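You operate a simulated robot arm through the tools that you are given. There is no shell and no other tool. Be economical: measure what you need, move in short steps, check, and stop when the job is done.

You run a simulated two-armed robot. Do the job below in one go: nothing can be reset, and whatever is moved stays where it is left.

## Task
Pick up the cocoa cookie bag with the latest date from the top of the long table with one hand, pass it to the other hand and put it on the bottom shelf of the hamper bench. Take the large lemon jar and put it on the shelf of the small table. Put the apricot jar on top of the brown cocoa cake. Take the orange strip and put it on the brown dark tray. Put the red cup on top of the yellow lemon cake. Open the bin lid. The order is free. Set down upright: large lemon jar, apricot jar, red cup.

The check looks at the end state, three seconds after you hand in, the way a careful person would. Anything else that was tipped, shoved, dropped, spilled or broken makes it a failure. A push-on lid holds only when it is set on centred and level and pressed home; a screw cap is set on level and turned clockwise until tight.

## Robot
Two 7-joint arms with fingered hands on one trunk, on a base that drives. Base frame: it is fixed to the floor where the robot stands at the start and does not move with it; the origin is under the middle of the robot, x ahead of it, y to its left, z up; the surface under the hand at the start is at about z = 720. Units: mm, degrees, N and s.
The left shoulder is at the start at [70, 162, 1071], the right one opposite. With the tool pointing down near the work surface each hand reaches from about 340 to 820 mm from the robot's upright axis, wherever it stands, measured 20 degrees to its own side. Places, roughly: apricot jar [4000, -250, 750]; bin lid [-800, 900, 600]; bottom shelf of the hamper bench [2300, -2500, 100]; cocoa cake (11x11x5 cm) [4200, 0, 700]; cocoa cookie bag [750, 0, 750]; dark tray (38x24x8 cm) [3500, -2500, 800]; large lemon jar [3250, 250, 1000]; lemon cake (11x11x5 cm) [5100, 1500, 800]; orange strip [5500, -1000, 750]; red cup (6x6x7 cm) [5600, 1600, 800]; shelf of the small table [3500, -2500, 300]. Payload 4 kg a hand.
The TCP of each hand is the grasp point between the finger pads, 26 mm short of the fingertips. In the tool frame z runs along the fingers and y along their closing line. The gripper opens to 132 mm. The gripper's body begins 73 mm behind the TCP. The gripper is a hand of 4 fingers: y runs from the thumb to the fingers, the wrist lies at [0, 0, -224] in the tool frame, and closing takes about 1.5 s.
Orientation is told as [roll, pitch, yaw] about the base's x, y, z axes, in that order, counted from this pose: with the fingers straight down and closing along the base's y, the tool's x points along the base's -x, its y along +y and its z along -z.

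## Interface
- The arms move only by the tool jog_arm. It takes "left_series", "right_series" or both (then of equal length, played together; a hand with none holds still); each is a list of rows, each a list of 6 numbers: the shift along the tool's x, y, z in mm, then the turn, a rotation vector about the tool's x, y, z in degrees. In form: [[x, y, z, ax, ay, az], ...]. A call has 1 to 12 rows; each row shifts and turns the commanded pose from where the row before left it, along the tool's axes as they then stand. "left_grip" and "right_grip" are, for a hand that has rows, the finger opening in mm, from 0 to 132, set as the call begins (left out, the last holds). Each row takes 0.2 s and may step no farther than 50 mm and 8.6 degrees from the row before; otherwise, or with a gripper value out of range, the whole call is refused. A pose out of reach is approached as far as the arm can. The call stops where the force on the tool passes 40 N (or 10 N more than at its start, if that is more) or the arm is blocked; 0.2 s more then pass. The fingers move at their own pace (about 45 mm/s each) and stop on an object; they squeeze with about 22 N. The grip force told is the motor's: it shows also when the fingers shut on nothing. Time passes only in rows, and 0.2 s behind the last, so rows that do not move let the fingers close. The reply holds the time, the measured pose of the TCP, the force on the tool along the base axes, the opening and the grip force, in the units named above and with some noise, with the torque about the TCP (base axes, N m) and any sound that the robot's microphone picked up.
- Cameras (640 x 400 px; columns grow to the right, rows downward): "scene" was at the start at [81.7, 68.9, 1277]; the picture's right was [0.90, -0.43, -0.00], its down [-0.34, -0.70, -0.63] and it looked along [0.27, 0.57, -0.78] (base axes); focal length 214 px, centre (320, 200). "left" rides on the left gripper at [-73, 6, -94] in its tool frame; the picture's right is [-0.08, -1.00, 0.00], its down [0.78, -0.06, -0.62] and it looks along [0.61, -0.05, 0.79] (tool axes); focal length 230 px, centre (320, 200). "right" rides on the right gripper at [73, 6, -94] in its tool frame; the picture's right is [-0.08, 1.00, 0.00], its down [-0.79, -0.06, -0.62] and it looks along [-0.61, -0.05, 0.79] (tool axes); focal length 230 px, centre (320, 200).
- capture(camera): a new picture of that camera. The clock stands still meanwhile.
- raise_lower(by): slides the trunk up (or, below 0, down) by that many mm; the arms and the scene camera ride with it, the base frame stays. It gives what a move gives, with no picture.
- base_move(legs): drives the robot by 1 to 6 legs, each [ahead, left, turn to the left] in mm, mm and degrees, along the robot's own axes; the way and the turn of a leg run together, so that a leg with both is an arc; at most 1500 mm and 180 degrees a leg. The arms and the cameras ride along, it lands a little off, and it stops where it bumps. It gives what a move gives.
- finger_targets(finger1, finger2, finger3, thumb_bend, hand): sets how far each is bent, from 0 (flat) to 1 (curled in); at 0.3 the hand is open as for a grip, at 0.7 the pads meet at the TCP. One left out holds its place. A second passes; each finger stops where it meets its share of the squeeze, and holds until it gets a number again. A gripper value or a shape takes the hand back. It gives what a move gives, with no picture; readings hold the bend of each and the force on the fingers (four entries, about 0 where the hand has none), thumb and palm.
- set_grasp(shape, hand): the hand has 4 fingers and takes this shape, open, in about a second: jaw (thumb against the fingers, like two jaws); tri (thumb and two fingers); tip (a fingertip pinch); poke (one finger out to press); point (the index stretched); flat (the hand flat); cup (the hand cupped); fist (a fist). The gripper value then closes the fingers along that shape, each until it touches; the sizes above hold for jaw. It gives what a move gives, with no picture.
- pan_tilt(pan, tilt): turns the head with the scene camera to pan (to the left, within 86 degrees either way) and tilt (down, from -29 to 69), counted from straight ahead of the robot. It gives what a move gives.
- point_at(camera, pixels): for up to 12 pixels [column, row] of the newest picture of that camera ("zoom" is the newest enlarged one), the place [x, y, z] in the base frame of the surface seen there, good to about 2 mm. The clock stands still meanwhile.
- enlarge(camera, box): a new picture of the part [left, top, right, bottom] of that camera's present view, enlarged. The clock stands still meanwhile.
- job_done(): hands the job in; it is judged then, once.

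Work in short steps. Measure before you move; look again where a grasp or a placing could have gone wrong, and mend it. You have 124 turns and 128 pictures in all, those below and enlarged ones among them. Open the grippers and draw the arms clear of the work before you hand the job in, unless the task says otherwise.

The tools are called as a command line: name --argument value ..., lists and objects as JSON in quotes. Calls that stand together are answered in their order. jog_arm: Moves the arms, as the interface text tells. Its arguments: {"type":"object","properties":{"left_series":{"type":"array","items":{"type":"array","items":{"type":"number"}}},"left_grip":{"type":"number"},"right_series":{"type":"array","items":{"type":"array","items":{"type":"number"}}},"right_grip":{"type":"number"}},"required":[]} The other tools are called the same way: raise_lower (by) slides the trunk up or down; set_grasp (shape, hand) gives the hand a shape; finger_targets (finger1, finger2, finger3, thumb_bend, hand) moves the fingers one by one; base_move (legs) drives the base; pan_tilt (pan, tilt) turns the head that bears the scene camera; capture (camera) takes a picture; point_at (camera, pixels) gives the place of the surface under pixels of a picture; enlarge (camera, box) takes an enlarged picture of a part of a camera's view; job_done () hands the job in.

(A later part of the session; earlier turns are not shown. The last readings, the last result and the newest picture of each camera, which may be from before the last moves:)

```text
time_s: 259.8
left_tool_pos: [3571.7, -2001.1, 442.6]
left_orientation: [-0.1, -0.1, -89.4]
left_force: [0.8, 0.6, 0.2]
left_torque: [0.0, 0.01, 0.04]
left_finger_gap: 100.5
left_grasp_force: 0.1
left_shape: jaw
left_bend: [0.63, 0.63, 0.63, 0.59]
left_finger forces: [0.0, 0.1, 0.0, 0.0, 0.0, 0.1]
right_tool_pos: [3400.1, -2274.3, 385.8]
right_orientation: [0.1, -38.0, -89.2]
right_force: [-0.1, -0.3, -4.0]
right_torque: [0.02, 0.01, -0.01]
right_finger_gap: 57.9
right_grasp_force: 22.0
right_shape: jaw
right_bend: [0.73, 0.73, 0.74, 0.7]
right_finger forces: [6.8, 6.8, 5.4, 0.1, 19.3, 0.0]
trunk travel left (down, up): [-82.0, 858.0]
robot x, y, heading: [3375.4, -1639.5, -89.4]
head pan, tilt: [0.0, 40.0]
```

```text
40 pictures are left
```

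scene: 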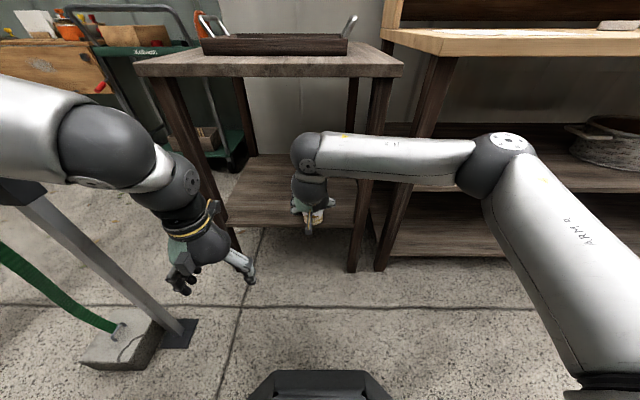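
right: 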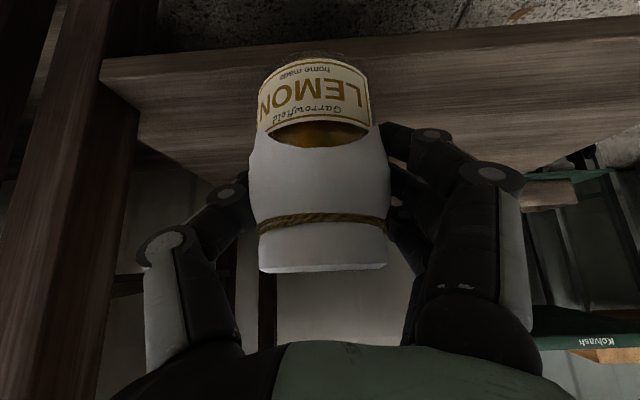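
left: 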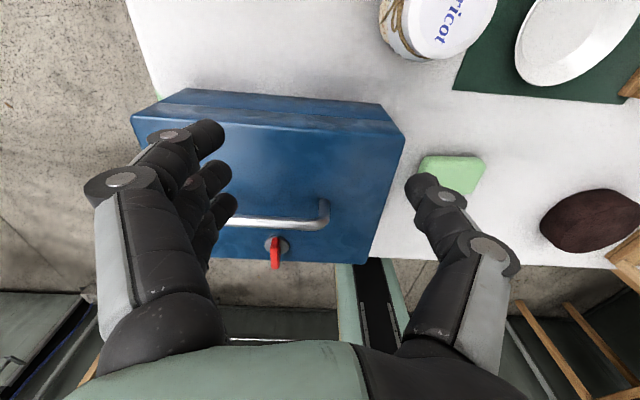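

Forearm clears the leg by ~30 mm if I drive 88 mm more. Do it, then lower.

base_move --legs '[[88, 0, 0]]'

raise_lower --by -14

capture --camera "right"

```text
time_s: 260.9
left_tool_pos: [3573.1, -2087.9, 442.5]
left_orientation: [-0.1, -0.1, -89.5]
left_force: [0.2, -0.6, 0.1]
left_torque: [0.0, -0.02, -0.03]
left_finger_gap: 100.4
left_grasp_force: 0.0
left_shape: jaw
left_bend: [0.63, 0.63, 0.63, 0.59]
left_finger forces: [0.0, 0.0, 0.0, 0.0, 0.1, 0.1]
right_tool_pos: [3401.5, -2360.5, 386.2]
right_orientation: [0.1, -38.0, -89.3]
right_force: [-0.2, 0.3, -3.8]
right_torque: [0.02, 0.0, -0.02]
right_finger_gap: 57.9
right_grasp_force: 22.0
right_shape: jaw
right_bend: [0.73, 0.73, 0.74, 0.7]
right_finger forces: [6.9, 6.9, 5.3, 0.0, 19.3, 0.1]
trunk travel left (down, up): [-82.0, 858.0]
robot x, y, heading: [3370.3, -1728.9, -89.4]
head pan, tilt: [0.0, 40.0]
```

```text
time_s: 261.5
left_tool_pos: [3573.3, -2086.5, 428.9]
left_orientation: [-0.1, -0.1, -89.5]
left_force: [-0.2, 0.3, 0.0]
left_torque: [0.02, 0.0, -0.01]
left_finger_gap: 100.3
left_grasp_force: 0.0
left_shape: jaw
left_bend: [0.63, 0.63, 0.63, 0.59]
left_finger forces: [0.1, 0.1, 0.0, 0.0, 0.0, 0.1]
right_tool_pos: [3400.5, -2360.5, 371.9]
right_orientation: [0.1, -37.8, -89.3]
right_force: [0.3, -0.1, -3.6]
right_torque: [0.04, -0.03, 0.0]
right_finger_gap: 57.9
right_grasp_force: 22.2
right_shape: jaw
right_bend: [0.73, 0.73, 0.74, 0.7]
right_finger forces: [6.8, 6.8, 5.4, 0.0, 19.2, 0.0]
trunk travel left (down, up): [-68.0, 872.0]
robot x, y, heading: [3372.5, -1726.6, -89.7]
head pan, tilt: [0.0, 40.0]
```

```text
39 pictures are left
```

right: 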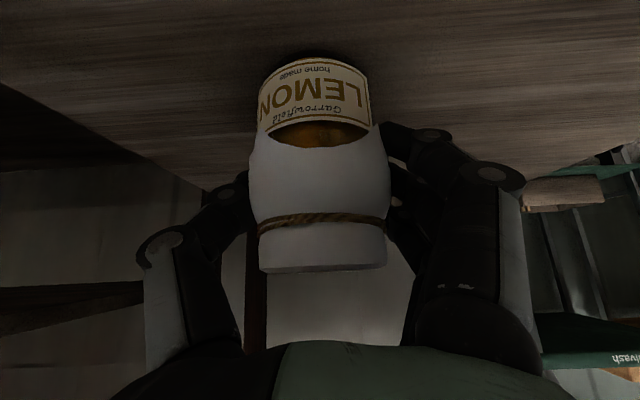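

Lower in 2 mm steps until the weight transfers.

raise_lower --by -3

raise_lower --by -2

```text
time_s: 262.0
left_tool_pos: [3573.2, -2087.2, 425.7]
left_orientation: [0.0, -0.1, -89.5]
left_force: [0.8, -0.3, -0.3]
left_torque: [0.03, 0.01, -0.02]
left_finger_gap: 100.2
left_grasp_force: 0.0
left_shape: jaw
left_bend: [0.63, 0.63, 0.63, 0.59]
left_finger forces: [0.0, 0.0, 0.0, 0.0, 0.0, 0.1]
right_tool_pos: [3400.7, -2360.8, 369.9]
right_orientation: [0.0, -37.9, -89.3]
right_force: [0.2, 0.4, -3.9]
right_torque: [-0.02, 0.0, -0.01]
right_finger_gap: 57.9
right_grasp_force: 21.9
right_shape: jaw
right_bend: [0.73, 0.73, 0.74, 0.7]
right_finger forces: [6.9, 6.9, 5.7, 0.0, 19.2, 0.0]
trunk travel left (down, up): [-65.0, 875.0]
robot x, y, heading: [3372.8, -1734.1, -89.8]
head pan, tilt: [0.0, 40.0]
```

```text
time_s: 262.5
left_tool_pos: [3573.8, -2087.4, 423.5]
left_orientation: [-0.2, -0.2, -89.4]
left_force: [0.4, 0.2, -0.2]
left_torque: [-0.01, -0.01, 0.02]
left_finger_gap: 100.4
left_grasp_force: 0.1
left_shape: jaw
left_bend: [0.63, 0.63, 0.63, 0.59]
left_finger forces: [0.1, 0.0, 0.1, 0.0, 0.1, 0.0]
right_tool_pos: [3401.2, -2359.9, 367.8]
right_orientation: [0.3, -38.0, -89.3]
right_force: [-0.3, -3.3, 2.9]
right_torque: [0.04, 0.0, 0.02]
right_finger_gap: 57.8
right_grasp_force: 22.3
right_shape: jaw
right_bend: [0.73, 0.73, 0.74, 0.7]
right_finger forces: [7.2, 6.9, 6.9, 0.0, 20.2, 0.1]
trunk travel left (down, up): [-63.0, 877.0]
robot x, y, heading: [3375.9, -1730.5, -89.5]
head pan, tilt: [0.0, 40.0]
```

Contact (+2.9 N). Release and retract along the hand axis.

jog_arm --right_series '[[0, 0, 0, 0, 0, 0], [0, 0, 0, 0, 0, 0], [0, 0, 0, 0, 0, 0], [0, 0, 0, 0, 0, 0], [0, 0, 0, 0, 0, 0]]' --right_grip 105

jog_arm --right_series '[[0, 0, -30, 0, 0, 0], [0, 0, -30, 0, 0, 0], [0, 0, -30, 0, 0, 0], [0, 0, 0, 0, 0, 0]]'

base_move --legs '[[-400, 0, 0]]'

capture --camera "scene"

```text
time_s: 263.7
left_tool_pos: [3573.6, -2088.0, 422.9]
left_orientation: [-0.1, 0.0, -89.6]
left_force: [0.2, 0.5, 0.2]
left_torque: [-0.05, -0.02, -0.01]
left_finger_gap: 100.3
left_grasp_force: 0.0
left_shape: jaw
left_bend: [0.63, 0.63, 0.63, 0.59]
left_finger forces: [0.1, 0.0, 0.0, 0.0, 0.0, 0.0]
right_tool_pos: [3402.3, -2360.2, 367.1]
right_orientation: [0.1, -37.9, -89.3]
right_force: [1.3, 0.1, 0.6]
right_torque: [-0.02, -0.03, 0.01]
right_finger_gap: 104.9
right_grasp_force: 0.0
right_shape: jaw
right_bend: [0.6, 0.6, 0.6, 0.56]
right_finger forces: [0.1, 0.1, 0.0, 0.1, 0.1, 0.1]
trunk travel left (down, up): [-63.0, 877.0]
robot x, y, heading: [3372.8, -1727.5, -89.7]
head pan, tilt: [0.0, 40.0]
```

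```text
time_s: 264.7
left_tool_pos: [3574.3, -2087.0, 424.0]
left_orientation: [-0.1, -0.1, -89.5]
left_force: [0.6, 0.3, -1.1]
left_torque: [0.0, 0.02, -0.02]
left_finger_gap: 100.0
left_grasp_force: 0.0
left_shape: jaw
left_bend: [0.63, 0.63, 0.63, 0.59]
left_finger forces: [0.1, 0.1, 0.0, 0.0, 0.0, 0.0]
right_tool_pos: [3401.4, -2303.0, 438.6]
right_orientation: [0.1, -37.9, -89.3]
right_force: [-0.2, -0.5, -0.2]
right_torque: [0.01, -0.01, 0.0]
right_finger_gap: 104.8
right_grasp_force: 0.1
right_shape: jaw
right_bend: [0.6, 0.6, 0.6, 0.56]
right_finger forces: [0.0, 0.1, 0.1, 0.0, 0.0, 0.0]
trunk travel left (down, up): [-63.0, 877.0]
robot x, y, heading: [3373.4, -1730.3, -89.5]
head pan, tilt: [0.0, 40.0]
```

```text
time_s: 267.2
left_tool_pos: [3569.8, -1684.5, 423.8]
left_orientation: [0.0, -0.1, -89.5]
left_force: [-0.1, -1.1, -0.6]
left_torque: [-0.02, -0.02, 0.02]
left_finger_gap: 100.3
left_grasp_force: 0.1
left_shape: jaw
left_bend: [0.63, 0.63, 0.63, 0.59]
left_finger forces: [0.0, 0.1, 0.0, 0.2, 0.1, 0.0]
right_tool_pos: [3396.1, -1901.6, 438.8]
right_orientation: [0.1, -38.0, -89.4]
right_force: [-0.3, -0.4, 0.5]
right_torque: [0.0, 0.03, 0.0]
right_finger_gap: 104.6
right_grasp_force: 0.0
right_shape: jaw
right_bend: [0.6, 0.6, 0.6, 0.56]
right_finger forces: [0.1, 0.1, 0.0, 0.1, 0.0, 0.0]
trunk travel left (down, up): [-63.0, 877.0]
robot x, y, heading: [3369.3, -1325.3, -89.6]
head pan, tilt: [0.0, 40.0]
```

```text
38 pictures are left
```

scene: 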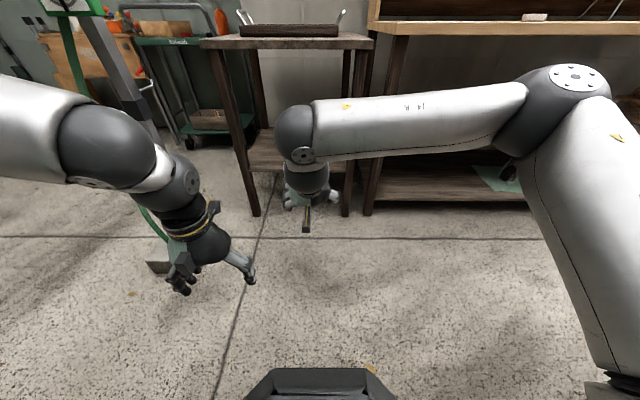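

Raise the trunk, confirm the jar on the shelf, then turn to face +x and drive toward the orange strip.

raise_lower --by 400

raise_lower --by 250

base_move --legs '[[0, 0, 90], [450, 0, 0]]'

pan_tilt --pan -86 --tilt 35

capture --camera "scene"

base_move --legs '[[1000, 0, 0]]'

pan_tilt --pan 10 --tilt 35

capture --camera "scene"

```text
time_s: 271.1
left_tool_pos: [3570.1, -1684.4, 823.2]
left_orientation: [-0.1, -0.1, -89.6]
left_force: [-0.9, 0.2, 0.8]
left_torque: [-0.04, 0.0, -0.01]
left_finger_gap: 100.4
left_grasp_force: 0.1
left_shape: jaw
left_bend: [0.63, 0.63, 0.63, 0.59]
left_finger forces: [0.0, 0.0, 0.0, 0.1, 0.0, 0.1]
right_tool_pos: [3396.3, -1901.5, 837.9]
right_orientation: [0.1, -37.9, -89.3]
right_force: [-0.3, -0.3, -0.2]
right_torque: [-0.03, 0.01, -0.03]
right_finger_gap: 104.6
right_grasp_force: 0.1
right_shape: jaw
right_bend: [0.6, 0.6, 0.6, 0.56]
right_finger forces: [0.0, 0.1, 0.1, 0.1, 0.0, 0.0]
trunk travel left (down, up): [-463.0, 477.0]
robot x, y, heading: [3372.6, -1323.5, -89.6]
head pan, tilt: [0.0, 40.0]
```

```text
time_s: 273.6
left_tool_pos: [3569.2, -1684.4, 1073.7]
left_orientation: [-0.1, -0.1, -89.6]
left_force: [0.4, 0.3, -0.2]
left_torque: [0.0, 0.02, 0.01]
left_finger_gap: 100.3
left_grasp_force: 0.1
left_shape: jaw
left_bend: [0.63, 0.63, 0.63, 0.59]
left_finger forces: [0.1, 0.1, 0.0, 0.1, 0.0, 0.0]
right_tool_pos: [3396.8, -1902.0, 1087.5]
right_orientation: [0.1, -38.0, -89.4]
right_force: [0.7, -0.8, 0.6]
right_torque: [0.01, 0.01, -0.01]
right_finger_gap: 104.7
right_grasp_force: 0.0
right_shape: jaw
right_bend: [0.6, 0.6, 0.6, 0.56]
right_finger forces: [0.0, 0.0, 0.0, 0.0, 0.0, 0.0]
trunk travel left (down, up): [-713.0, 227.0]
robot x, y, heading: [3371.5, -1330.2, -89.6]
head pan, tilt: [0.0, 40.0]
```

```text
time_s: 280.2
left_tool_pos: [4178.1, -1123.3, 1073.9]
left_orientation: [-0.1, -0.1, 0.6]
left_force: [1.2, 0.9, 0.2]
left_torque: [-0.02, -0.01, 0.0]
left_finger_gap: 100.1
left_grasp_force: 0.2
left_shape: jaw
left_bend: [0.63, 0.63, 0.63, 0.59]
left_finger forces: [0.1, 0.0, 0.0, 0.1, 0.0, 0.0]
right_tool_pos: [4395.1, -1295.3, 1088.5]
right_orientation: [0.2, -38.0, 0.8]
right_force: [0.2, 0.1, -0.1]
right_torque: [-0.04, 0.02, -0.02]
right_finger_gap: 104.8
right_grasp_force: 0.1
right_shape: jaw
right_bend: [0.6, 0.6, 0.6, 0.56]
right_finger forces: [0.0, 0.0, 0.1, 0.0, 0.0, 0.0]
trunk travel left (down, up): [-713.0, 227.0]
robot x, y, heading: [3820.4, -1326.3, 0.6]
head pan, tilt: [0.0, 40.0]
```

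```text
time_s: 281.8
left_tool_pos: [4176.9, -1124.0, 1073.3]
left_orientation: [-0.2, -0.1, 0.5]
left_force: [0.3, -0.4, 0.5]
left_torque: [-0.02, 0.01, -0.02]
left_finger_gap: 100.3
left_grasp_force: 0.1
left_shape: jaw
left_bend: [0.63, 0.63, 0.63, 0.59]
left_finger forces: [0.0, 0.0, 0.0, 0.0, 0.0, 0.0]
right_tool_pos: [4395.6, -1295.6, 1088.1]
right_orientation: [0.1, -37.9, 0.8]
right_force: [-0.1, -0.4, 0.8]
right_torque: [0.0, 0.04, -0.01]
right_finger_gap: 104.6
right_grasp_force: 0.0
right_shape: jaw
right_bend: [0.6, 0.6, 0.6, 0.56]
right_finger forces: [0.1, 0.1, 0.0, 0.1, 0.0, 0.0]
trunk travel left (down, up): [-713.0, 227.0]
robot x, y, heading: [3817.1, -1321.4, 0.2]
head pan, tilt: [-85.9, 35.0]
```

```text
37 pictures are left
```

scene: 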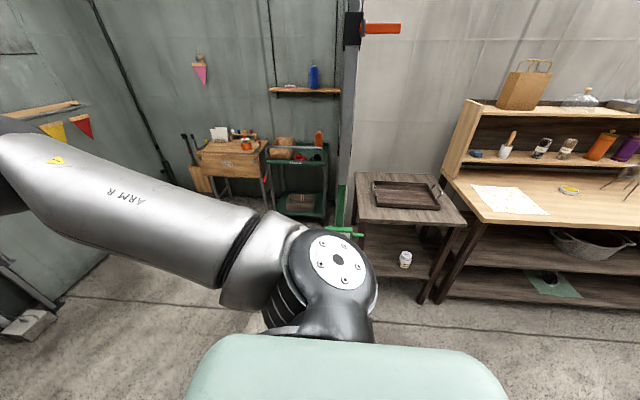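

```text
time_s: 287.0
left_tool_pos: [5181.2, -1101.2, 1073.4]
left_orientation: [-0.2, -0.1, 1.5]
left_force: [0.3, 0.2, 1.0]
left_torque: [-0.03, -0.01, 0.0]
left_finger_gap: 100.4
left_grasp_force: 0.1
left_shape: jaw
left_bend: [0.63, 0.63, 0.63, 0.59]
left_finger forces: [0.1, 0.0, 0.1, 0.0, 0.0, 0.0]
right_tool_pos: [5401.1, -1268.5, 1088.0]
right_orientation: [0.2, -37.8, 1.7]
right_force: [1.1, -0.9, 0.1]
right_torque: [0.01, -0.01, -0.03]
right_finger_gap: 104.7
right_grasp_force: 0.1
right_shape: jaw
right_bend: [0.6, 0.6, 0.6, 0.56]
right_finger forces: [0.0, 0.0, 0.1, 0.1, 0.0, 0.0]
trunk travel left (down, up): [-713.0, 227.0]
robot x, y, heading: [4826.0, -1308.1, 1.2]
head pan, tilt: [-85.9, 35.0]
```

```text
time_s: 288.7
left_tool_pos: [5181.6, -1100.5, 1073.9]
left_orientation: [-0.1, -0.2, 1.5]
left_force: [-0.4, -0.1, -0.2]
left_torque: [0.01, -0.02, 0.0]
left_finger_gap: 100.3
left_grasp_force: 0.0
left_shape: jaw
left_bend: [0.63, 0.63, 0.63, 0.59]
left_finger forces: [0.1, 0.0, 0.0, 0.1, 0.0, 0.1]
right_tool_pos: [5400.3, -1268.5, 1088.0]
right_orientation: [0.2, -37.8, 1.7]
right_force: [0.2, 0.4, 0.1]
right_torque: [0.0, 0.01, 0.0]
right_finger_gap: 104.6
right_grasp_force: 0.1
right_shape: jaw
right_bend: [0.6, 0.6, 0.6, 0.56]
right_finger forces: [0.0, 0.1, 0.1, 0.0, 0.1, 0.1]
trunk travel left (down, up): [-713.0, 227.0]
robot x, y, heading: [4827.5, -1305.1, 1.3]
head pan, tilt: [10.0, 35.0]
```

```text
36 pictures are left
```

scene: 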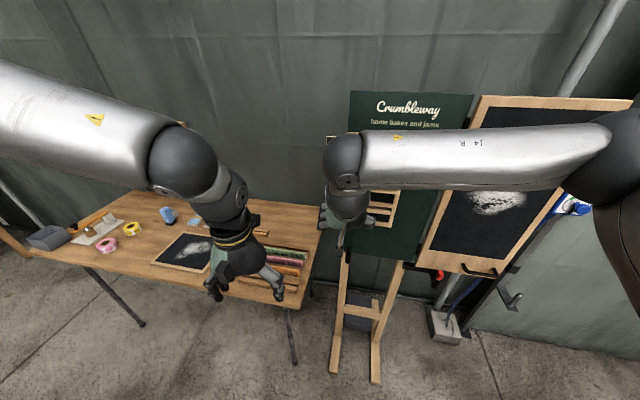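

Lemon jar upright on the shelf. Strips are visible at (285,262) on the side table; zoom and measure.

enlarge --camera "scene" --box '[220, 210, 340, 310]'

point_at --camera "scene" --pixels '[[285, 253], [285, 262], [288, 270], [298, 278], [265, 262], [300, 262], [260, 285], [300, 300], [345, 255], [250, 225], [180, 265], [365, 215]]'

```text
4.00 times, centred on (280, 260) of scene
```

zoom: 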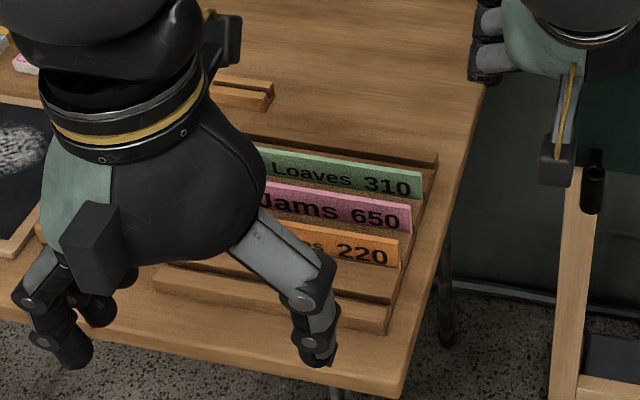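

```text
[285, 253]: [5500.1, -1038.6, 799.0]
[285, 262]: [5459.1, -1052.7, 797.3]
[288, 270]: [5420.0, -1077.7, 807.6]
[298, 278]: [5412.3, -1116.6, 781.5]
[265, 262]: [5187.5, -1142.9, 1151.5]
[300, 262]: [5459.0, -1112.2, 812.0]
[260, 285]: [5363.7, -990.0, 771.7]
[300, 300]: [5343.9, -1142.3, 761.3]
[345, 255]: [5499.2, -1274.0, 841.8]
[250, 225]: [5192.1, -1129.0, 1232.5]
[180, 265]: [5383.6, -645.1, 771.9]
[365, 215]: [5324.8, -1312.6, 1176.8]
```

The orange strip stands in a slotted rack: x≈5415, running along y near −1040, top ≈812. I back off, strafe left so it lies ahead-right, and turn the right hand vertical with closing along x.

base_move --legs '[[-80, 0, -1], [0, 400, 0]]'

jog_arm --right_series '[[0, 0, -20, 0, 7.6, 0], [0, 0, -20, 0, 7.6, 0], [0, 0, 0, 0, 7.6, 0], [0, 0, 0, 0, 7.6, 0], [0, 0, 0, 0, 7.6, 0], [0, 0, 0, 0, 0, 8.2], [0, 0, 0, 0, 0, 8.2], [0, 0, 0, 0, 0, 8.2], [0, 0, 0, 0, 0, 8.2], [0, 0, 0, 0, 0, 8.2], [0, 0, 0, 0, 0, 8.2], [0, 0, 0, 0, 0, 8.2]]'

jog_arm --right_series '[[0, 0, 0, 0, 0, 8.2], [0, 0, 0, 0, 0, 8.2], [0, 0, 0, 0, 0, 8.2], [0, 0, 0, 0, 0, 8.2]]' --right_grip 50

pan_tilt --pan -10 --tilt 40

capture --camera "scene"

```text
time_s: 291.8
left_tool_pos: [5102.5, -712.4, 1074.2]
left_orientation: [-0.1, 0.0, 0.4]
left_force: [-0.1, 0.0, -0.4]
left_torque: [-0.01, 0.0, 0.02]
left_finger_gap: 100.4
left_grasp_force: 0.1
left_shape: jaw
left_bend: [0.63, 0.63, 0.63, 0.59]
left_finger forces: [0.0, 0.0, 0.0, 0.1, 0.1, 0.1]
right_tool_pos: [5319.1, -884.6, 1088.1]
right_orientation: [0.2, -37.9, 0.5]
right_force: [0.4, 0.4, 0.2]
right_torque: [0.01, -0.02, 0.0]
right_finger_gap: 104.6
right_grasp_force: 0.1
right_shape: jaw
right_bend: [0.6, 0.6, 0.6, 0.56]
right_finger forces: [0.0, 0.0, 0.0, 0.0, 0.0, 0.1]
trunk travel left (down, up): [-713.0, 227.0]
robot x, y, heading: [4744.8, -913.3, 0.3]
head pan, tilt: [10.0, 35.0]
```

```text
time_s: 294.4
left_tool_pos: [5102.4, -711.9, 1073.5]
left_orientation: [-0.1, -0.1, 0.4]
left_force: [-0.4, -0.2, -0.7]
left_torque: [0.0, 0.01, 0.01]
left_finger_gap: 100.4
left_grasp_force: 0.0
left_shape: jaw
left_bend: [0.63, 0.63, 0.63, 0.59]
left_finger forces: [0.0, 0.0, 0.0, 0.1, 0.0, 0.0]
right_tool_pos: [5295.7, -883.8, 1121.7]
right_orientation: [-0.1, 0.3, -56.9]
right_force: [-0.3, 0.1, 0.9]
right_torque: [-0.03, -0.01, 0.01]
right_finger_gap: 104.7
right_grasp_force: 0.1
right_shape: jaw
right_bend: [0.6, 0.6, 0.6, 0.56]
right_finger forces: [0.0, 0.0, 0.1, 0.1, 0.0, 0.0]
trunk travel left (down, up): [-713.0, 227.0]
robot x, y, heading: [4741.8, -909.0, 0.4]
head pan, tilt: [10.0, 35.0]
```

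```text
time_s: 295.4
left_tool_pos: [5101.8, -711.4, 1073.6]
left_orientation: [0.0, -0.1, 0.4]
left_force: [0.4, 0.5, 0.5]
left_torque: [-0.03, -0.02, -0.01]
left_finger_gap: 100.5
left_grasp_force: 0.0
left_shape: jaw
left_bend: [0.63, 0.63, 0.63, 0.59]
left_finger forces: [0.1, 0.0, 0.0, 0.1, 0.0, 0.0]
right_tool_pos: [5296.0, -883.4, 1120.9]
right_orientation: [-0.1, 0.1, -89.7]
right_force: [-0.6, 0.6, 0.0]
right_torque: [0.01, -0.01, -0.03]
right_finger_gap: 50.7
right_grasp_force: 0.0
right_shape: jaw
right_bend: [0.73, 0.73, 0.73, 0.7]
right_finger forces: [0.0, 0.0, 0.0, 0.0, 0.1, 0.1]
trunk travel left (down, up): [-713.0, 227.0]
robot x, y, heading: [4740.6, -912.3, 0.3]
head pan, tilt: [10.0, 35.0]
```

```text
time_s: 296.3
left_tool_pos: [5102.0, -712.5, 1073.1]
left_orientation: [-0.2, -0.1, 0.4]
left_force: [0.2, -1.1, -0.5]
left_torque: [0.0, 0.01, -0.01]
left_finger_gap: 100.5
left_grasp_force: 0.0
left_shape: jaw
left_bend: [0.63, 0.63, 0.63, 0.59]
left_finger forces: [0.0, 0.1, 0.0, 0.0, 0.0, 0.0]
right_tool_pos: [5295.6, -884.0, 1121.3]
right_orientation: [-0.1, 0.1, -89.5]
right_force: [-0.6, 0.3, 0.4]
right_torque: [-0.02, -0.01, 0.01]
right_finger_gap: 50.9
right_grasp_force: 0.0
right_shape: jaw
right_bend: [0.73, 0.73, 0.73, 0.7]
right_finger forces: [0.1, 0.0, 0.0, 0.1, 0.0, 0.0]
trunk travel left (down, up): [-713.0, 227.0]
robot x, y, heading: [4745.3, -911.0, -0.0]
head pan, tilt: [-10.0, 40.0]
```

```text
34 pictures are left
```

scene: 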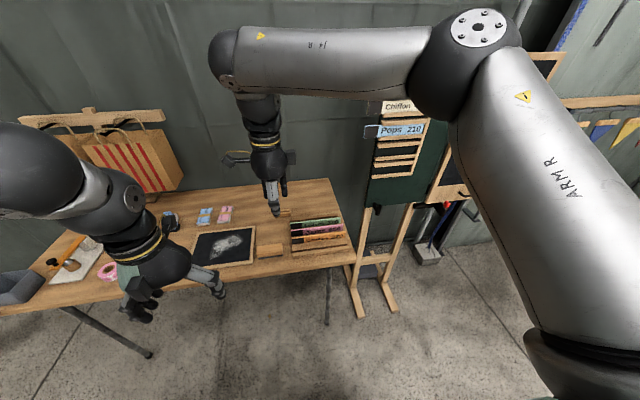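

Strips are at (318,232). Zoom and measure.

enlarge --camera "scene" --box '[280, 205, 360, 255]'

point_at --camera "zoom" --pixels '[[180, 248], [345, 226], [260, 236], [185, 270], [350, 255], [265, 258], [260, 195], [260, 155], [170, 215], [420, 290], [265, 275], [120, 340]]'

```text
8.00 times, centred on (320, 230) of scene
```

zoom: 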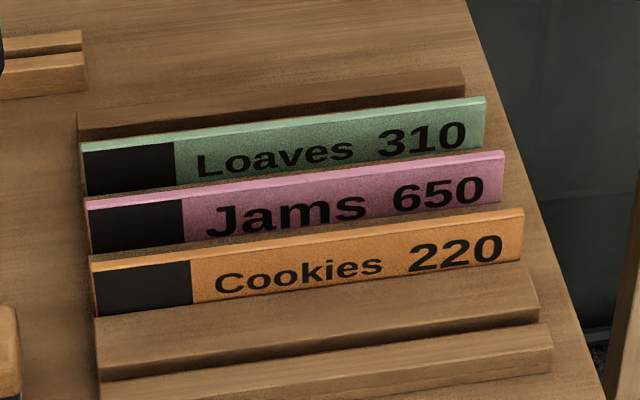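

```text
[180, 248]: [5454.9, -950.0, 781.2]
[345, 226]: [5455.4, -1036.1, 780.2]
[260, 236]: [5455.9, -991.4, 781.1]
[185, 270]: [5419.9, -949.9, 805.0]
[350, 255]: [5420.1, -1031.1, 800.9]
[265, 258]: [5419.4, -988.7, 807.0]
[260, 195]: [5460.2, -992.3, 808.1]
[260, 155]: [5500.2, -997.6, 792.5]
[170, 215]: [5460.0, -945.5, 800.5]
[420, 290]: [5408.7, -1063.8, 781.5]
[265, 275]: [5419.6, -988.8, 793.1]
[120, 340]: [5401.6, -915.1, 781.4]
```

Orange strip: plane x≈5420, y −905…−1115, top ≈815, pink one 40 mm behind. Lower the trunk, step the base 60 mm closer, and position above it with opening 36.

raise_lower --by -110

base_move --legs '[[60, 0, 0]]'

jog_arm --right_series '[[-31, 16, 0, 0, 0, 0], [-31, 16, 0, 0, 0, 0], [-31, 16, 0, 0, 0, 0], [-31, 16, 0, 0, 0, 0], [0, 0, 45, 0, 0, 0], [0, 0, 45, 0, 0, 0], [0, 0, 45, 0, 0, 0], [0, 0, 0, 0, 0, 0]]' --right_grip 36

```text
time_s: 297.7
left_tool_pos: [5101.8, -711.3, 963.7]
left_orientation: [-0.1, -0.1, 0.4]
left_force: [0.2, 0.0, 0.4]
left_torque: [0.02, -0.01, 0.01]
left_finger_gap: 100.5
left_grasp_force: 0.1
left_shape: jaw
left_bend: [0.63, 0.63, 0.63, 0.59]
left_finger forces: [0.0, 0.1, 0.0, 0.1, 0.0, 0.0]
right_tool_pos: [5295.6, -884.4, 1012.0]
right_orientation: [-0.1, 0.1, -89.6]
right_force: [0.1, -0.2, -0.3]
right_torque: [0.0, -0.01, 0.01]
right_finger_gap: 50.5
right_grasp_force: 0.0
right_shape: jaw
right_bend: [0.73, 0.73, 0.73, 0.7]
right_finger forces: [0.0, 0.1, 0.0, 0.1, 0.1, 0.0]
trunk travel left (down, up): [-603.0, 337.0]
robot x, y, heading: [4744.8, -910.0, 0.2]
head pan, tilt: [-10.0, 40.0]
```

```text
time_s: 298.6
left_tool_pos: [5160.4, -710.2, 964.0]
left_orientation: [-0.1, 0.0, 0.3]
left_force: [0.4, -0.4, 0.0]
left_torque: [0.03, 0.02, 0.0]
left_finger_gap: 100.3
left_grasp_force: 0.1
left_shape: jaw
left_bend: [0.63, 0.63, 0.63, 0.59]
left_finger forces: [0.0, 0.0, 0.1, 0.0, 0.1, 0.1]
right_tool_pos: [5353.9, -883.3, 1012.0]
right_orientation: [0.0, 0.1, -89.5]
right_force: [-0.2, 0.4, 1.9]
right_torque: [0.02, 0.0, -0.01]
right_finger_gap: 50.5
right_grasp_force: 0.1
right_shape: jaw
right_bend: [0.73, 0.73, 0.73, 0.7]
right_finger forces: [0.1, 0.0, 0.0, 0.1, 0.0, 0.0]
trunk travel left (down, up): [-603.0, 337.0]
robot x, y, heading: [4803.7, -907.0, 0.4]
head pan, tilt: [-10.0, 40.0]
```

```text
time_s: 300.4
left_tool_pos: [5160.8, -710.5, 963.7]
left_orientation: [-0.1, -0.1, 0.4]
left_force: [-0.2, -0.7, 0.0]
left_torque: [0.01, 0.02, -0.02]
left_finger_gap: 100.1
left_grasp_force: 0.1
left_shape: jaw
left_bend: [0.63, 0.63, 0.63, 0.59]
left_finger forces: [0.0, 0.0, 0.0, 0.1, 0.0, 0.0]
right_tool_pos: [5420.0, -1007.0, 875.2]
right_orientation: [0.0, 0.1, -89.5]
right_force: [-0.3, 0.0, 0.3]
right_torque: [0.01, -0.03, -0.02]
right_finger_gap: 36.5
right_grasp_force: 0.0
right_shape: jaw
right_bend: [0.73, 0.73, 0.73, 0.7]
right_finger forces: [0.0, 0.0, 0.0, 0.1, 0.0, 0.1]
trunk travel left (down, up): [-603.0, 337.0]
robot x, y, heading: [4801.4, -908.2, 0.5]
head pan, tilt: [-10.0, 40.0]
```

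Check from the hand camera before descending.

jog_arm --right_series '[[0, 2, 30, 0, 0, 0], [0, 0, 0, 0, 0, 0]]'

capture --camera "right"

enlarge --camera "scene" --box '[270, 195, 370, 260]'

```text
time_s: 301.1
left_tool_pos: [5160.0, -710.2, 965.0]
left_orientation: [-0.1, -0.1, 0.4]
left_force: [0.0, -0.4, -1.2]
left_torque: [0.0, -0.01, -0.02]
left_finger_gap: 100.4
left_grasp_force: 0.1
left_shape: jaw
left_bend: [0.63, 0.63, 0.63, 0.59]
left_finger forces: [0.0, 0.0, 0.0, 0.1, 0.0, 0.0]
right_tool_pos: [5422.3, -1006.7, 844.6]
right_orientation: [-0.1, 0.2, -89.5]
right_force: [0.7, -0.6, 0.0]
right_torque: [-0.01, -0.06, 0.03]
right_finger_gap: 36.3
right_grasp_force: 0.0
right_shape: jaw
right_bend: [0.73, 0.73, 0.73, 0.7]
right_finger forces: [0.0, 0.1, 0.1, 0.1, 0.0, 0.0]
trunk travel left (down, up): [-603.0, 337.0]
robot x, y, heading: [4804.5, -908.2, 0.5]
head pan, tilt: [-10.0, 40.0]
```

```text
32 pictures are left
```

right: 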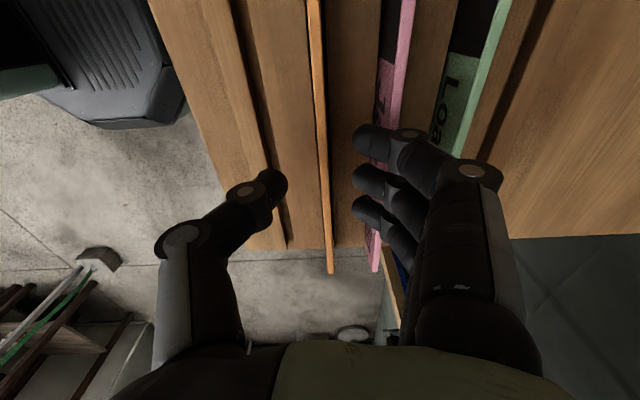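

```text
6.15 times, centred on (320, 228) of scene
```

zoom: 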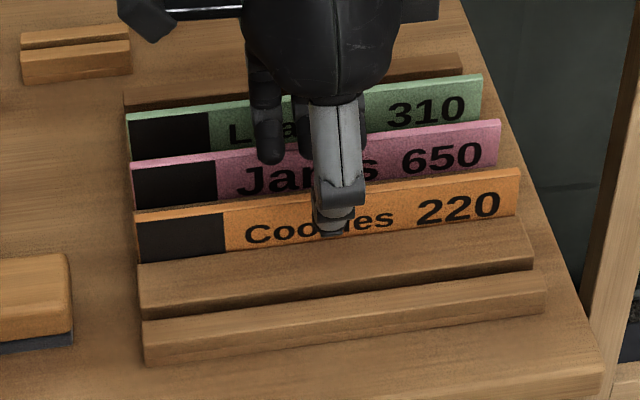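

Fingers would come near the pink strip; narrow the opening to 18 mm, then descend to z≈812.

jog_arm --right_series '[[0, 0, 0, 0, 0, 0], [0, 0, 0, 0, 0, 0], [0, 0, 0, 0, 0, 0]]' --right_grip 18

capture --camera "right"

```text
time_s: 301.9
left_tool_pos: [5161.2, -712.2, 963.8]
left_orientation: [-0.2, -0.2, 0.4]
left_force: [1.2, 0.8, 0.3]
left_torque: [-0.05, 0.01, 0.01]
left_finger_gap: 100.2
left_grasp_force: 0.0
left_shape: jaw
left_bend: [0.63, 0.63, 0.63, 0.59]
left_finger forces: [0.0, 0.0, 0.0, 0.0, 0.1, 0.0]
right_tool_pos: [5423.4, -1006.4, 843.6]
right_orientation: [-0.1, 0.1, -89.5]
right_force: [0.2, -0.7, 0.0]
right_torque: [0.01, -0.04, 0.01]
right_finger_gap: 18.3
right_grasp_force: 0.1
right_shape: jaw
right_bend: [0.72, 0.72, 0.72, 0.7]
right_finger forces: [0.1, 0.1, 0.0, 0.0, 0.1, 0.0]
trunk travel left (down, up): [-603.0, 337.0]
robot x, y, heading: [4804.8, -908.7, 0.4]
head pan, tilt: [-10.0, 40.0]
```

```text
30 pictures are left
```

right: 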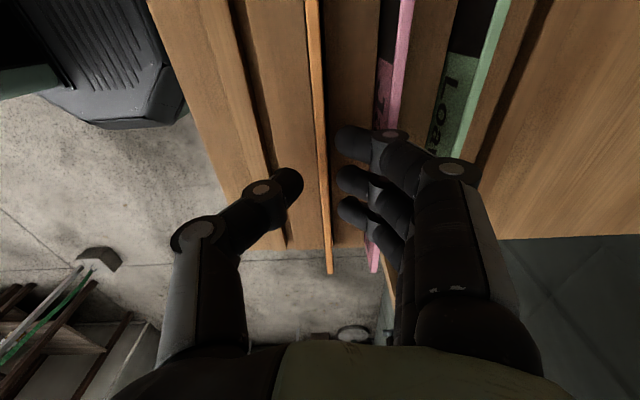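

Clear now. Descend 32 mm, close, then lift.

jog_arm --right_series '[[0, -1, 16, 0, 0, 0], [0, 0, 16, 0, 0, 0], [0, 0, 0, 0, 0, 0]]'

jog_arm --right_series '[[0, 0, 0, 0, 0, 0], [0, 0, 0, 0, 0, 0], [0, 0, 0, 0, 0, 0], [0, 0, 0, 0, 0, 0]]' --right_grip 0

jog_arm --right_series '[[0, 0, -15, 0, 0, 0], [0, 0, -30, 0, 0, 0], [0, 0, -40, 0, 0, 0], [0, 0, -40, 0, 0, 0], [0, 0, 0, 0, 0, 0]]'

enlarge --camera "scene" --box '[240, 150, 400, 260]'

```text
time_s: 302.6
left_tool_pos: [5162.4, -710.9, 964.4]
left_orientation: [-0.1, -0.1, 0.4]
left_force: [0.5, 0.9, -0.1]
left_torque: [0.0, 0.01, 0.01]
left_finger_gap: 100.3
left_grasp_force: 0.1
left_shape: jaw
left_bend: [0.63, 0.63, 0.63, 0.59]
left_finger forces: [0.0, 0.0, 0.0, 0.1, 0.1, 0.0]
right_tool_pos: [5422.0, -1005.3, 813.7]
right_orientation: [0.1, 0.1, -89.5]
right_force: [-0.1, -0.3, 0.8]
right_torque: [0.02, 0.01, 0.03]
right_finger_gap: 18.3
right_grasp_force: 0.0
right_shape: jaw
right_bend: [0.72, 0.72, 0.72, 0.7]
right_finger forces: [0.1, 0.0, 0.1, 0.1, 0.0, 0.1]
trunk travel left (down, up): [-603.0, 337.0]
robot x, y, heading: [4803.0, -913.2, 0.1]
head pan, tilt: [-10.0, 40.0]
```

```text
time_s: 303.6
left_tool_pos: [5161.2, -710.2, 964.0]
left_orientation: [-0.1, -0.1, 0.4]
left_force: [-0.4, -0.8, 0.5]
left_torque: [0.03, 0.0, 0.01]
left_finger_gap: 100.6
left_grasp_force: 0.2
left_shape: jaw
left_bend: [0.63, 0.63, 0.63, 0.59]
left_finger forces: [0.0, 0.1, 0.0, 0.0, 0.0, 0.1]
right_tool_pos: [5423.0, -1006.6, 812.0]
right_orientation: [-0.1, 0.0, -89.5]
right_force: [2.9, -0.4, -0.9]
right_torque: [0.01, -0.08, 0.02]
right_finger_gap: 1.5
right_grasp_force: 22.3
right_shape: jaw
right_bend: [0.7, 0.7, 0.7, 0.7]
right_finger forces: [7.1, 7.1, 7.1, 0.1, 18.3, 0.1]
trunk travel left (down, up): [-603.0, 337.0]
robot x, y, heading: [4800.4, -909.0, -0.1]
head pan, tilt: [-10.0, 40.0]
```

```text
time_s: 304.9
left_tool_pos: [5162.0, -710.1, 962.9]
left_orientation: [-0.1, -0.2, 0.4]
left_force: [-0.1, 0.2, -0.7]
left_torque: [-0.03, 0.0, 0.0]
left_finger_gap: 100.5
left_grasp_force: 0.0
left_shape: jaw
left_bend: [0.63, 0.63, 0.63, 0.59]
left_finger forces: [0.0, 0.0, 0.0, 0.0, 0.0, 0.0]
right_tool_pos: [5420.7, -1006.9, 938.2]
right_orientation: [-0.3, 0.1, -89.5]
right_force: [0.0, 0.0, 0.5]
right_torque: [-0.01, 0.02, 0.03]
right_finger_gap: 1.5
right_grasp_force: 21.8
right_shape: jaw
right_bend: [0.7, 0.7, 0.7, 0.7]
right_finger forces: [6.9, 6.9, 6.9, 0.0, 20.7, 0.1]
trunk travel left (down, up): [-603.0, 337.0]
robot x, y, heading: [4801.5, -910.9, 0.4]
head pan, tilt: [-10.0, 40.0]
```

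```text
3.64 times, centred on (320, 205) of scene
```

zoom: 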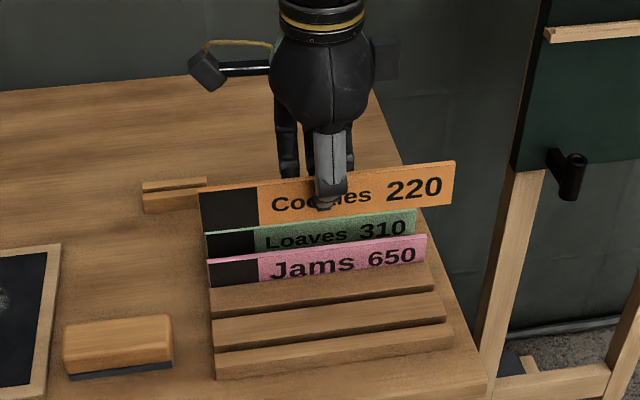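

Strip lifted cleanly. Drive back to face the small table with the tray.

base_move --legs '[[-320, 0, 0], [0, -420, 0], [0, 0, -90], [0, -1080, 0]]'

jog_arm --right_series '[[40, 0, 0, 0, 0, 0], [40, 0, 0, 0, 0, 0], [40, 0, 0, 0, 0, 0], [37, 0, 0, 0, 0, 0], [0, 35, 0, 0, 0, 0], [0, 35, 0, 0, 0, 0], [0, 0, 0, 0, 0, 0]]'

pan_tilt --pan 0 --tilt 40

capture --camera "scene"

```text
time_s: 315.7
left_tool_pos: [4172.7, -1701.9, 963.9]
left_orientation: [-0.2, -0.1, -87.6]
left_force: [-0.9, 0.5, 1.2]
left_torque: [0.01, -0.02, -0.02]
left_finger_gap: 100.5
left_grasp_force: 0.1
left_shape: jaw
left_bend: [0.63, 0.63, 0.63, 0.59]
left_finger forces: [0.0, 0.0, 0.0, 0.0, 0.0, 0.0]
right_tool_pos: [3903.4, -1966.3, 939.1]
right_orientation: [0.3, 0.4, -175.2]
right_force: [-0.8, 0.1, -0.6]
right_torque: [0.03, 0.0, -0.01]
right_finger_gap: 1.3
right_grasp_force: 21.9
right_shape: jaw
right_bend: [0.7, 0.7, 0.7, 0.71]
right_finger forces: [6.6, 6.5, 6.6, 0.0, 19.8, 0.0]
trunk travel left (down, up): [-603.0, 337.0]
robot x, y, heading: [3955.9, -1349.2, -87.4]
head pan, tilt: [-10.0, 40.0]
stopped in leg 4: the robot was blocked; the commanded pose is now the measured one
```

```text
time_s: 317.3
left_tool_pos: [4170.8, -1701.4, 963.4]
left_orientation: [-0.1, -0.1, -87.7]
left_force: [0.2, -0.7, 0.2]
left_torque: [0.01, -0.01, 0.03]
left_finger_gap: 100.4
left_grasp_force: 0.0
left_shape: jaw
left_bend: [0.63, 0.63, 0.63, 0.59]
left_finger forces: [0.1, 0.1, 0.1, 0.0, 0.1, 0.0]
right_tool_pos: [4053.0, -2003.1, 940.5]
right_orientation: [0.3, 0.6, -175.5]
right_force: [0.6, 0.9, -0.5]
right_torque: [0.02, 0.02, -0.02]
right_finger_gap: 1.4
right_grasp_force: 22.0
right_shape: jaw
right_bend: [0.7, 0.7, 0.7, 0.71]
right_finger forces: [6.4, 6.5, 6.5, 0.0, 19.4, 0.0]
right hand out of reach, approached as far as the arm can: row 6
trunk travel left (down, up): [-603.0, 337.0]
robot x, y, heading: [3959.1, -1352.5, -87.7]
head pan, tilt: [-10.0, 40.0]
```

```text
time_s: 318.0
left_tool_pos: [4170.8, -1702.1, 963.7]
left_orientation: [-0.1, -0.2, -87.7]
left_force: [0.2, 0.7, 0.1]
left_torque: [0.01, 0.0, -0.03]
left_finger_gap: 100.4
left_grasp_force: 0.0
left_shape: jaw
left_bend: [0.63, 0.63, 0.63, 0.59]
left_finger forces: [0.0, 0.0, 0.0, 0.0, 0.1, 0.0]
right_tool_pos: [4051.9, -2003.1, 940.1]
right_orientation: [0.4, 0.7, -175.5]
right_force: [0.4, 0.6, -0.4]
right_torque: [0.02, -0.03, -0.03]
right_finger_gap: 1.5
right_grasp_force: 22.3
right_shape: jaw
right_bend: [0.7, 0.7, 0.7, 0.71]
right_finger forces: [6.5, 6.6, 6.5, 0.0, 19.5, 0.0]
trunk travel left (down, up): [-603.0, 337.0]
robot x, y, heading: [3956.9, -1350.3, -87.9]
head pan, tilt: [0.0, 40.0]
```

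```text
28 pictures are left
```

scene: 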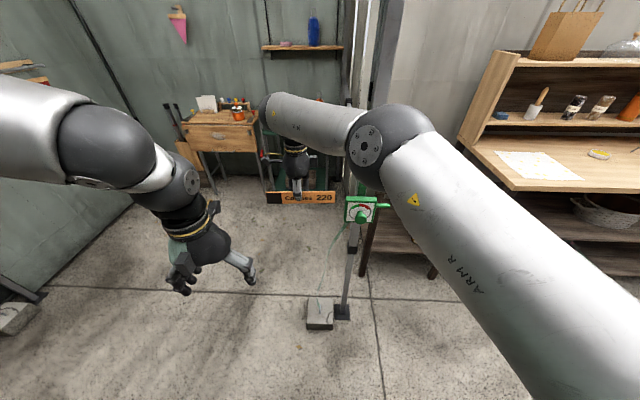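

The right arm met the pole (blocked). Check the pole hasn't shifted, then back off and pass with clearance.

point_at --camera "scene" --pixels '[[320, 308], [343, 310], [352, 250], [360, 200], [378, 120], [295, 198]]'

base_move --legs '[[-360, 0, -2], [0, -555, 0]]'

capture --camera "scene"

```text
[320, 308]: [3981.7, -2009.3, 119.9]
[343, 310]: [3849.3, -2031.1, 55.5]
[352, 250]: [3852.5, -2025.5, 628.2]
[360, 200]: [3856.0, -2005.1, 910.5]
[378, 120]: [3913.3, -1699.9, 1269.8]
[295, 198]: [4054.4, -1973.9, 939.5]
```

```text
time_s: 323.1
left_tool_pos: [3605.6, -1348.0, 964.0]
left_orientation: [-0.1, -0.2, -89.5]
left_force: [-0.6, -0.4, 0.6]
left_torque: [0.01, 0.02, 0.0]
left_finger_gap: 100.2
left_grasp_force: 0.1
left_shape: jaw
left_bend: [0.63, 0.63, 0.63, 0.59]
left_finger forces: [0.1, 0.0, 0.0, 0.1, 0.0, 0.0]
right_tool_pos: [3478.0, -1645.7, 939.9]
right_orientation: [0.4, 0.6, -177.3]
right_force: [0.0, -0.2, 0.3]
right_torque: [0.05, -0.01, 0.01]
right_finger_gap: 1.4
right_grasp_force: 22.0
right_shape: jaw
right_bend: [0.7, 0.7, 0.7, 0.71]
right_finger forces: [6.3, 6.4, 6.5, 0.1, 19.3, 0.1]
trunk travel left (down, up): [-603.0, 337.0]
robot x, y, heading: [3404.2, -990.4, -89.8]
head pan, tilt: [0.0, 40.0]
```

```text
27 pictures are left
```

scene: 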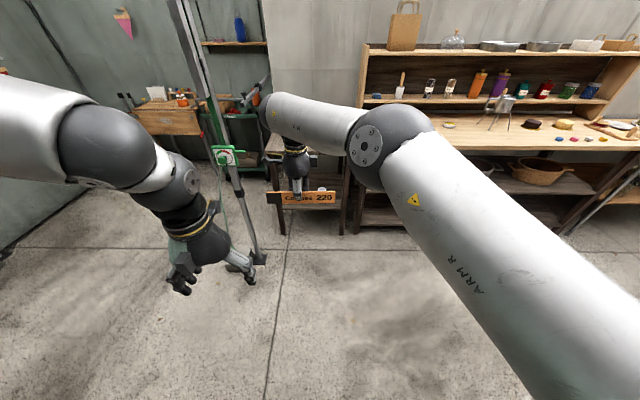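

Pole unmoved. To keep the left elbow clear of it I approach the tray turned 15° left, from further right.

base_move --legs '[[0, 0, 15], [0, -384, 0], [700, 0, 0]]'

capture --camera "scene"

```text
time_s: 329.8
left_tool_pos: [3509.1, -2055.3, 964.3]
left_orientation: [-0.1, 0.0, -74.2]
left_force: [0.1, -0.3, 0.8]
left_torque: [0.01, -0.02, -0.02]
left_finger_gap: 100.4
left_grasp_force: 0.2
left_shape: jaw
left_bend: [0.63, 0.63, 0.63, 0.59]
left_finger forces: [0.1, 0.0, 0.0, 0.0, 0.1, 0.1]
right_tool_pos: [3464.0, -2376.2, 939.9]
right_orientation: [0.4, 0.7, -162.0]
right_force: [-1.3, 0.1, -0.2]
right_torque: [-0.01, 0.03, -0.03]
right_finger_gap: 1.3
right_grasp_force: 22.1
right_shape: jaw
right_bend: [0.7, 0.7, 0.7, 0.71]
right_finger forces: [6.4, 6.5, 6.5, 0.0, 19.3, 0.0]
trunk travel left (down, up): [-603.0, 337.0]
robot x, y, heading: [3220.3, -1764.2, -74.2]
head pan, tilt: [0.0, 40.0]
```

```text
26 pictures are left
```

scene: 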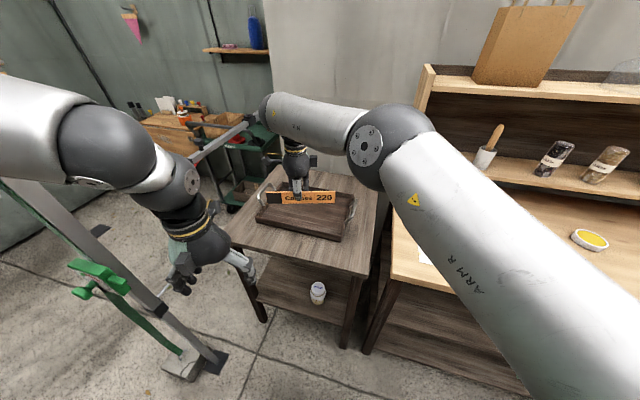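

Good; the jar also stands on the shelf below. Measure the tray corners.

point_at --camera "scene" --pixels '[[262, 222], [345, 238], [352, 196], [305, 222], [330, 222], [268, 205], [300, 237], [312, 193], [275, 197]]'

```text
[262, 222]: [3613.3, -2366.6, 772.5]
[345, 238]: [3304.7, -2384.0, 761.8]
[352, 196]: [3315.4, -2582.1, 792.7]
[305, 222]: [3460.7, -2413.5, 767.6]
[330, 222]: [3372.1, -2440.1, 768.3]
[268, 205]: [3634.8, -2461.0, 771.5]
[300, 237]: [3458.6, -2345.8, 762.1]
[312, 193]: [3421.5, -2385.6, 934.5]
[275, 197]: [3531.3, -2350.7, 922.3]
```

Tray floor z≈768, interior y −2390…−2610. Drive 112 mm more and lower the trunk so the strip nearly touches.

base_move --legs '[[112, 0, 0]]'

raise_lower --by -118

enlarge --camera "scene" --box '[220, 150, 400, 270]'

```text
time_s: 331.0
left_tool_pos: [3538.9, -2161.5, 962.9]
left_orientation: [-0.1, -0.2, -74.2]
left_force: [0.4, -0.4, -0.2]
left_torque: [0.04, 0.01, -0.01]
left_finger_gap: 100.2
left_grasp_force: 0.0
left_shape: jaw
left_bend: [0.63, 0.63, 0.63, 0.59]
left_finger forces: [0.0, 0.0, 0.0, 0.1, 0.0, 0.0]
right_tool_pos: [3493.6, -2481.6, 940.3]
right_orientation: [0.4, 0.7, -162.0]
right_force: [-0.7, 1.0, -0.8]
right_torque: [-0.02, -0.04, 0.01]
right_finger_gap: 1.4
right_grasp_force: 22.0
right_shape: jaw
right_bend: [0.7, 0.7, 0.7, 0.71]
right_finger forces: [6.4, 6.4, 6.4, 0.0, 19.2, 0.0]
trunk travel left (down, up): [-603.0, 337.0]
robot x, y, heading: [3252.7, -1867.7, -74.2]
head pan, tilt: [0.0, 40.0]
```

```text
time_s: 332.5
left_tool_pos: [3539.4, -2161.5, 845.8]
left_orientation: [-0.1, -0.1, -74.4]
left_force: [-0.2, 0.3, -0.9]
left_torque: [-0.01, -0.01, 0.04]
left_finger_gap: 100.0
left_grasp_force: 0.0
left_shape: jaw
left_bend: [0.63, 0.63, 0.63, 0.59]
left_finger forces: [0.1, 0.0, 0.0, 0.0, 0.0, 0.1]
right_tool_pos: [3495.1, -2482.1, 822.0]
right_orientation: [0.4, 0.7, -162.1]
right_force: [-0.3, 0.3, 0.0]
right_torque: [-0.01, -0.02, 0.01]
right_finger_gap: 1.2
right_grasp_force: 22.4
right_shape: jaw
right_bend: [0.7, 0.7, 0.7, 0.71]
right_finger forces: [6.4, 6.5, 6.4, 0.1, 19.3, 0.1]
trunk travel left (down, up): [-485.0, 455.0]
robot x, y, heading: [3253.1, -1865.4, -74.1]
head pan, tilt: [0.0, 40.0]
```

```text
3.33 times, centred on (310, 210) of scene
```

zoom: 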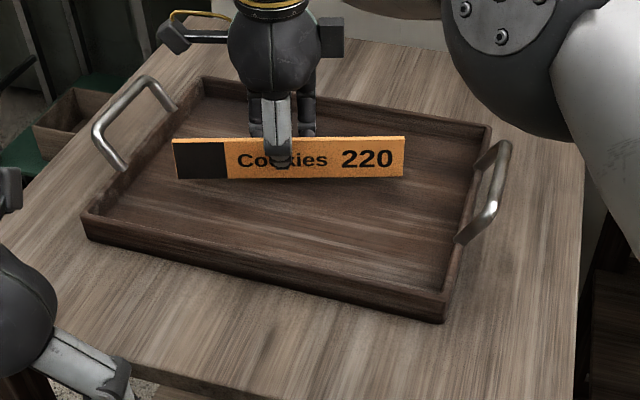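

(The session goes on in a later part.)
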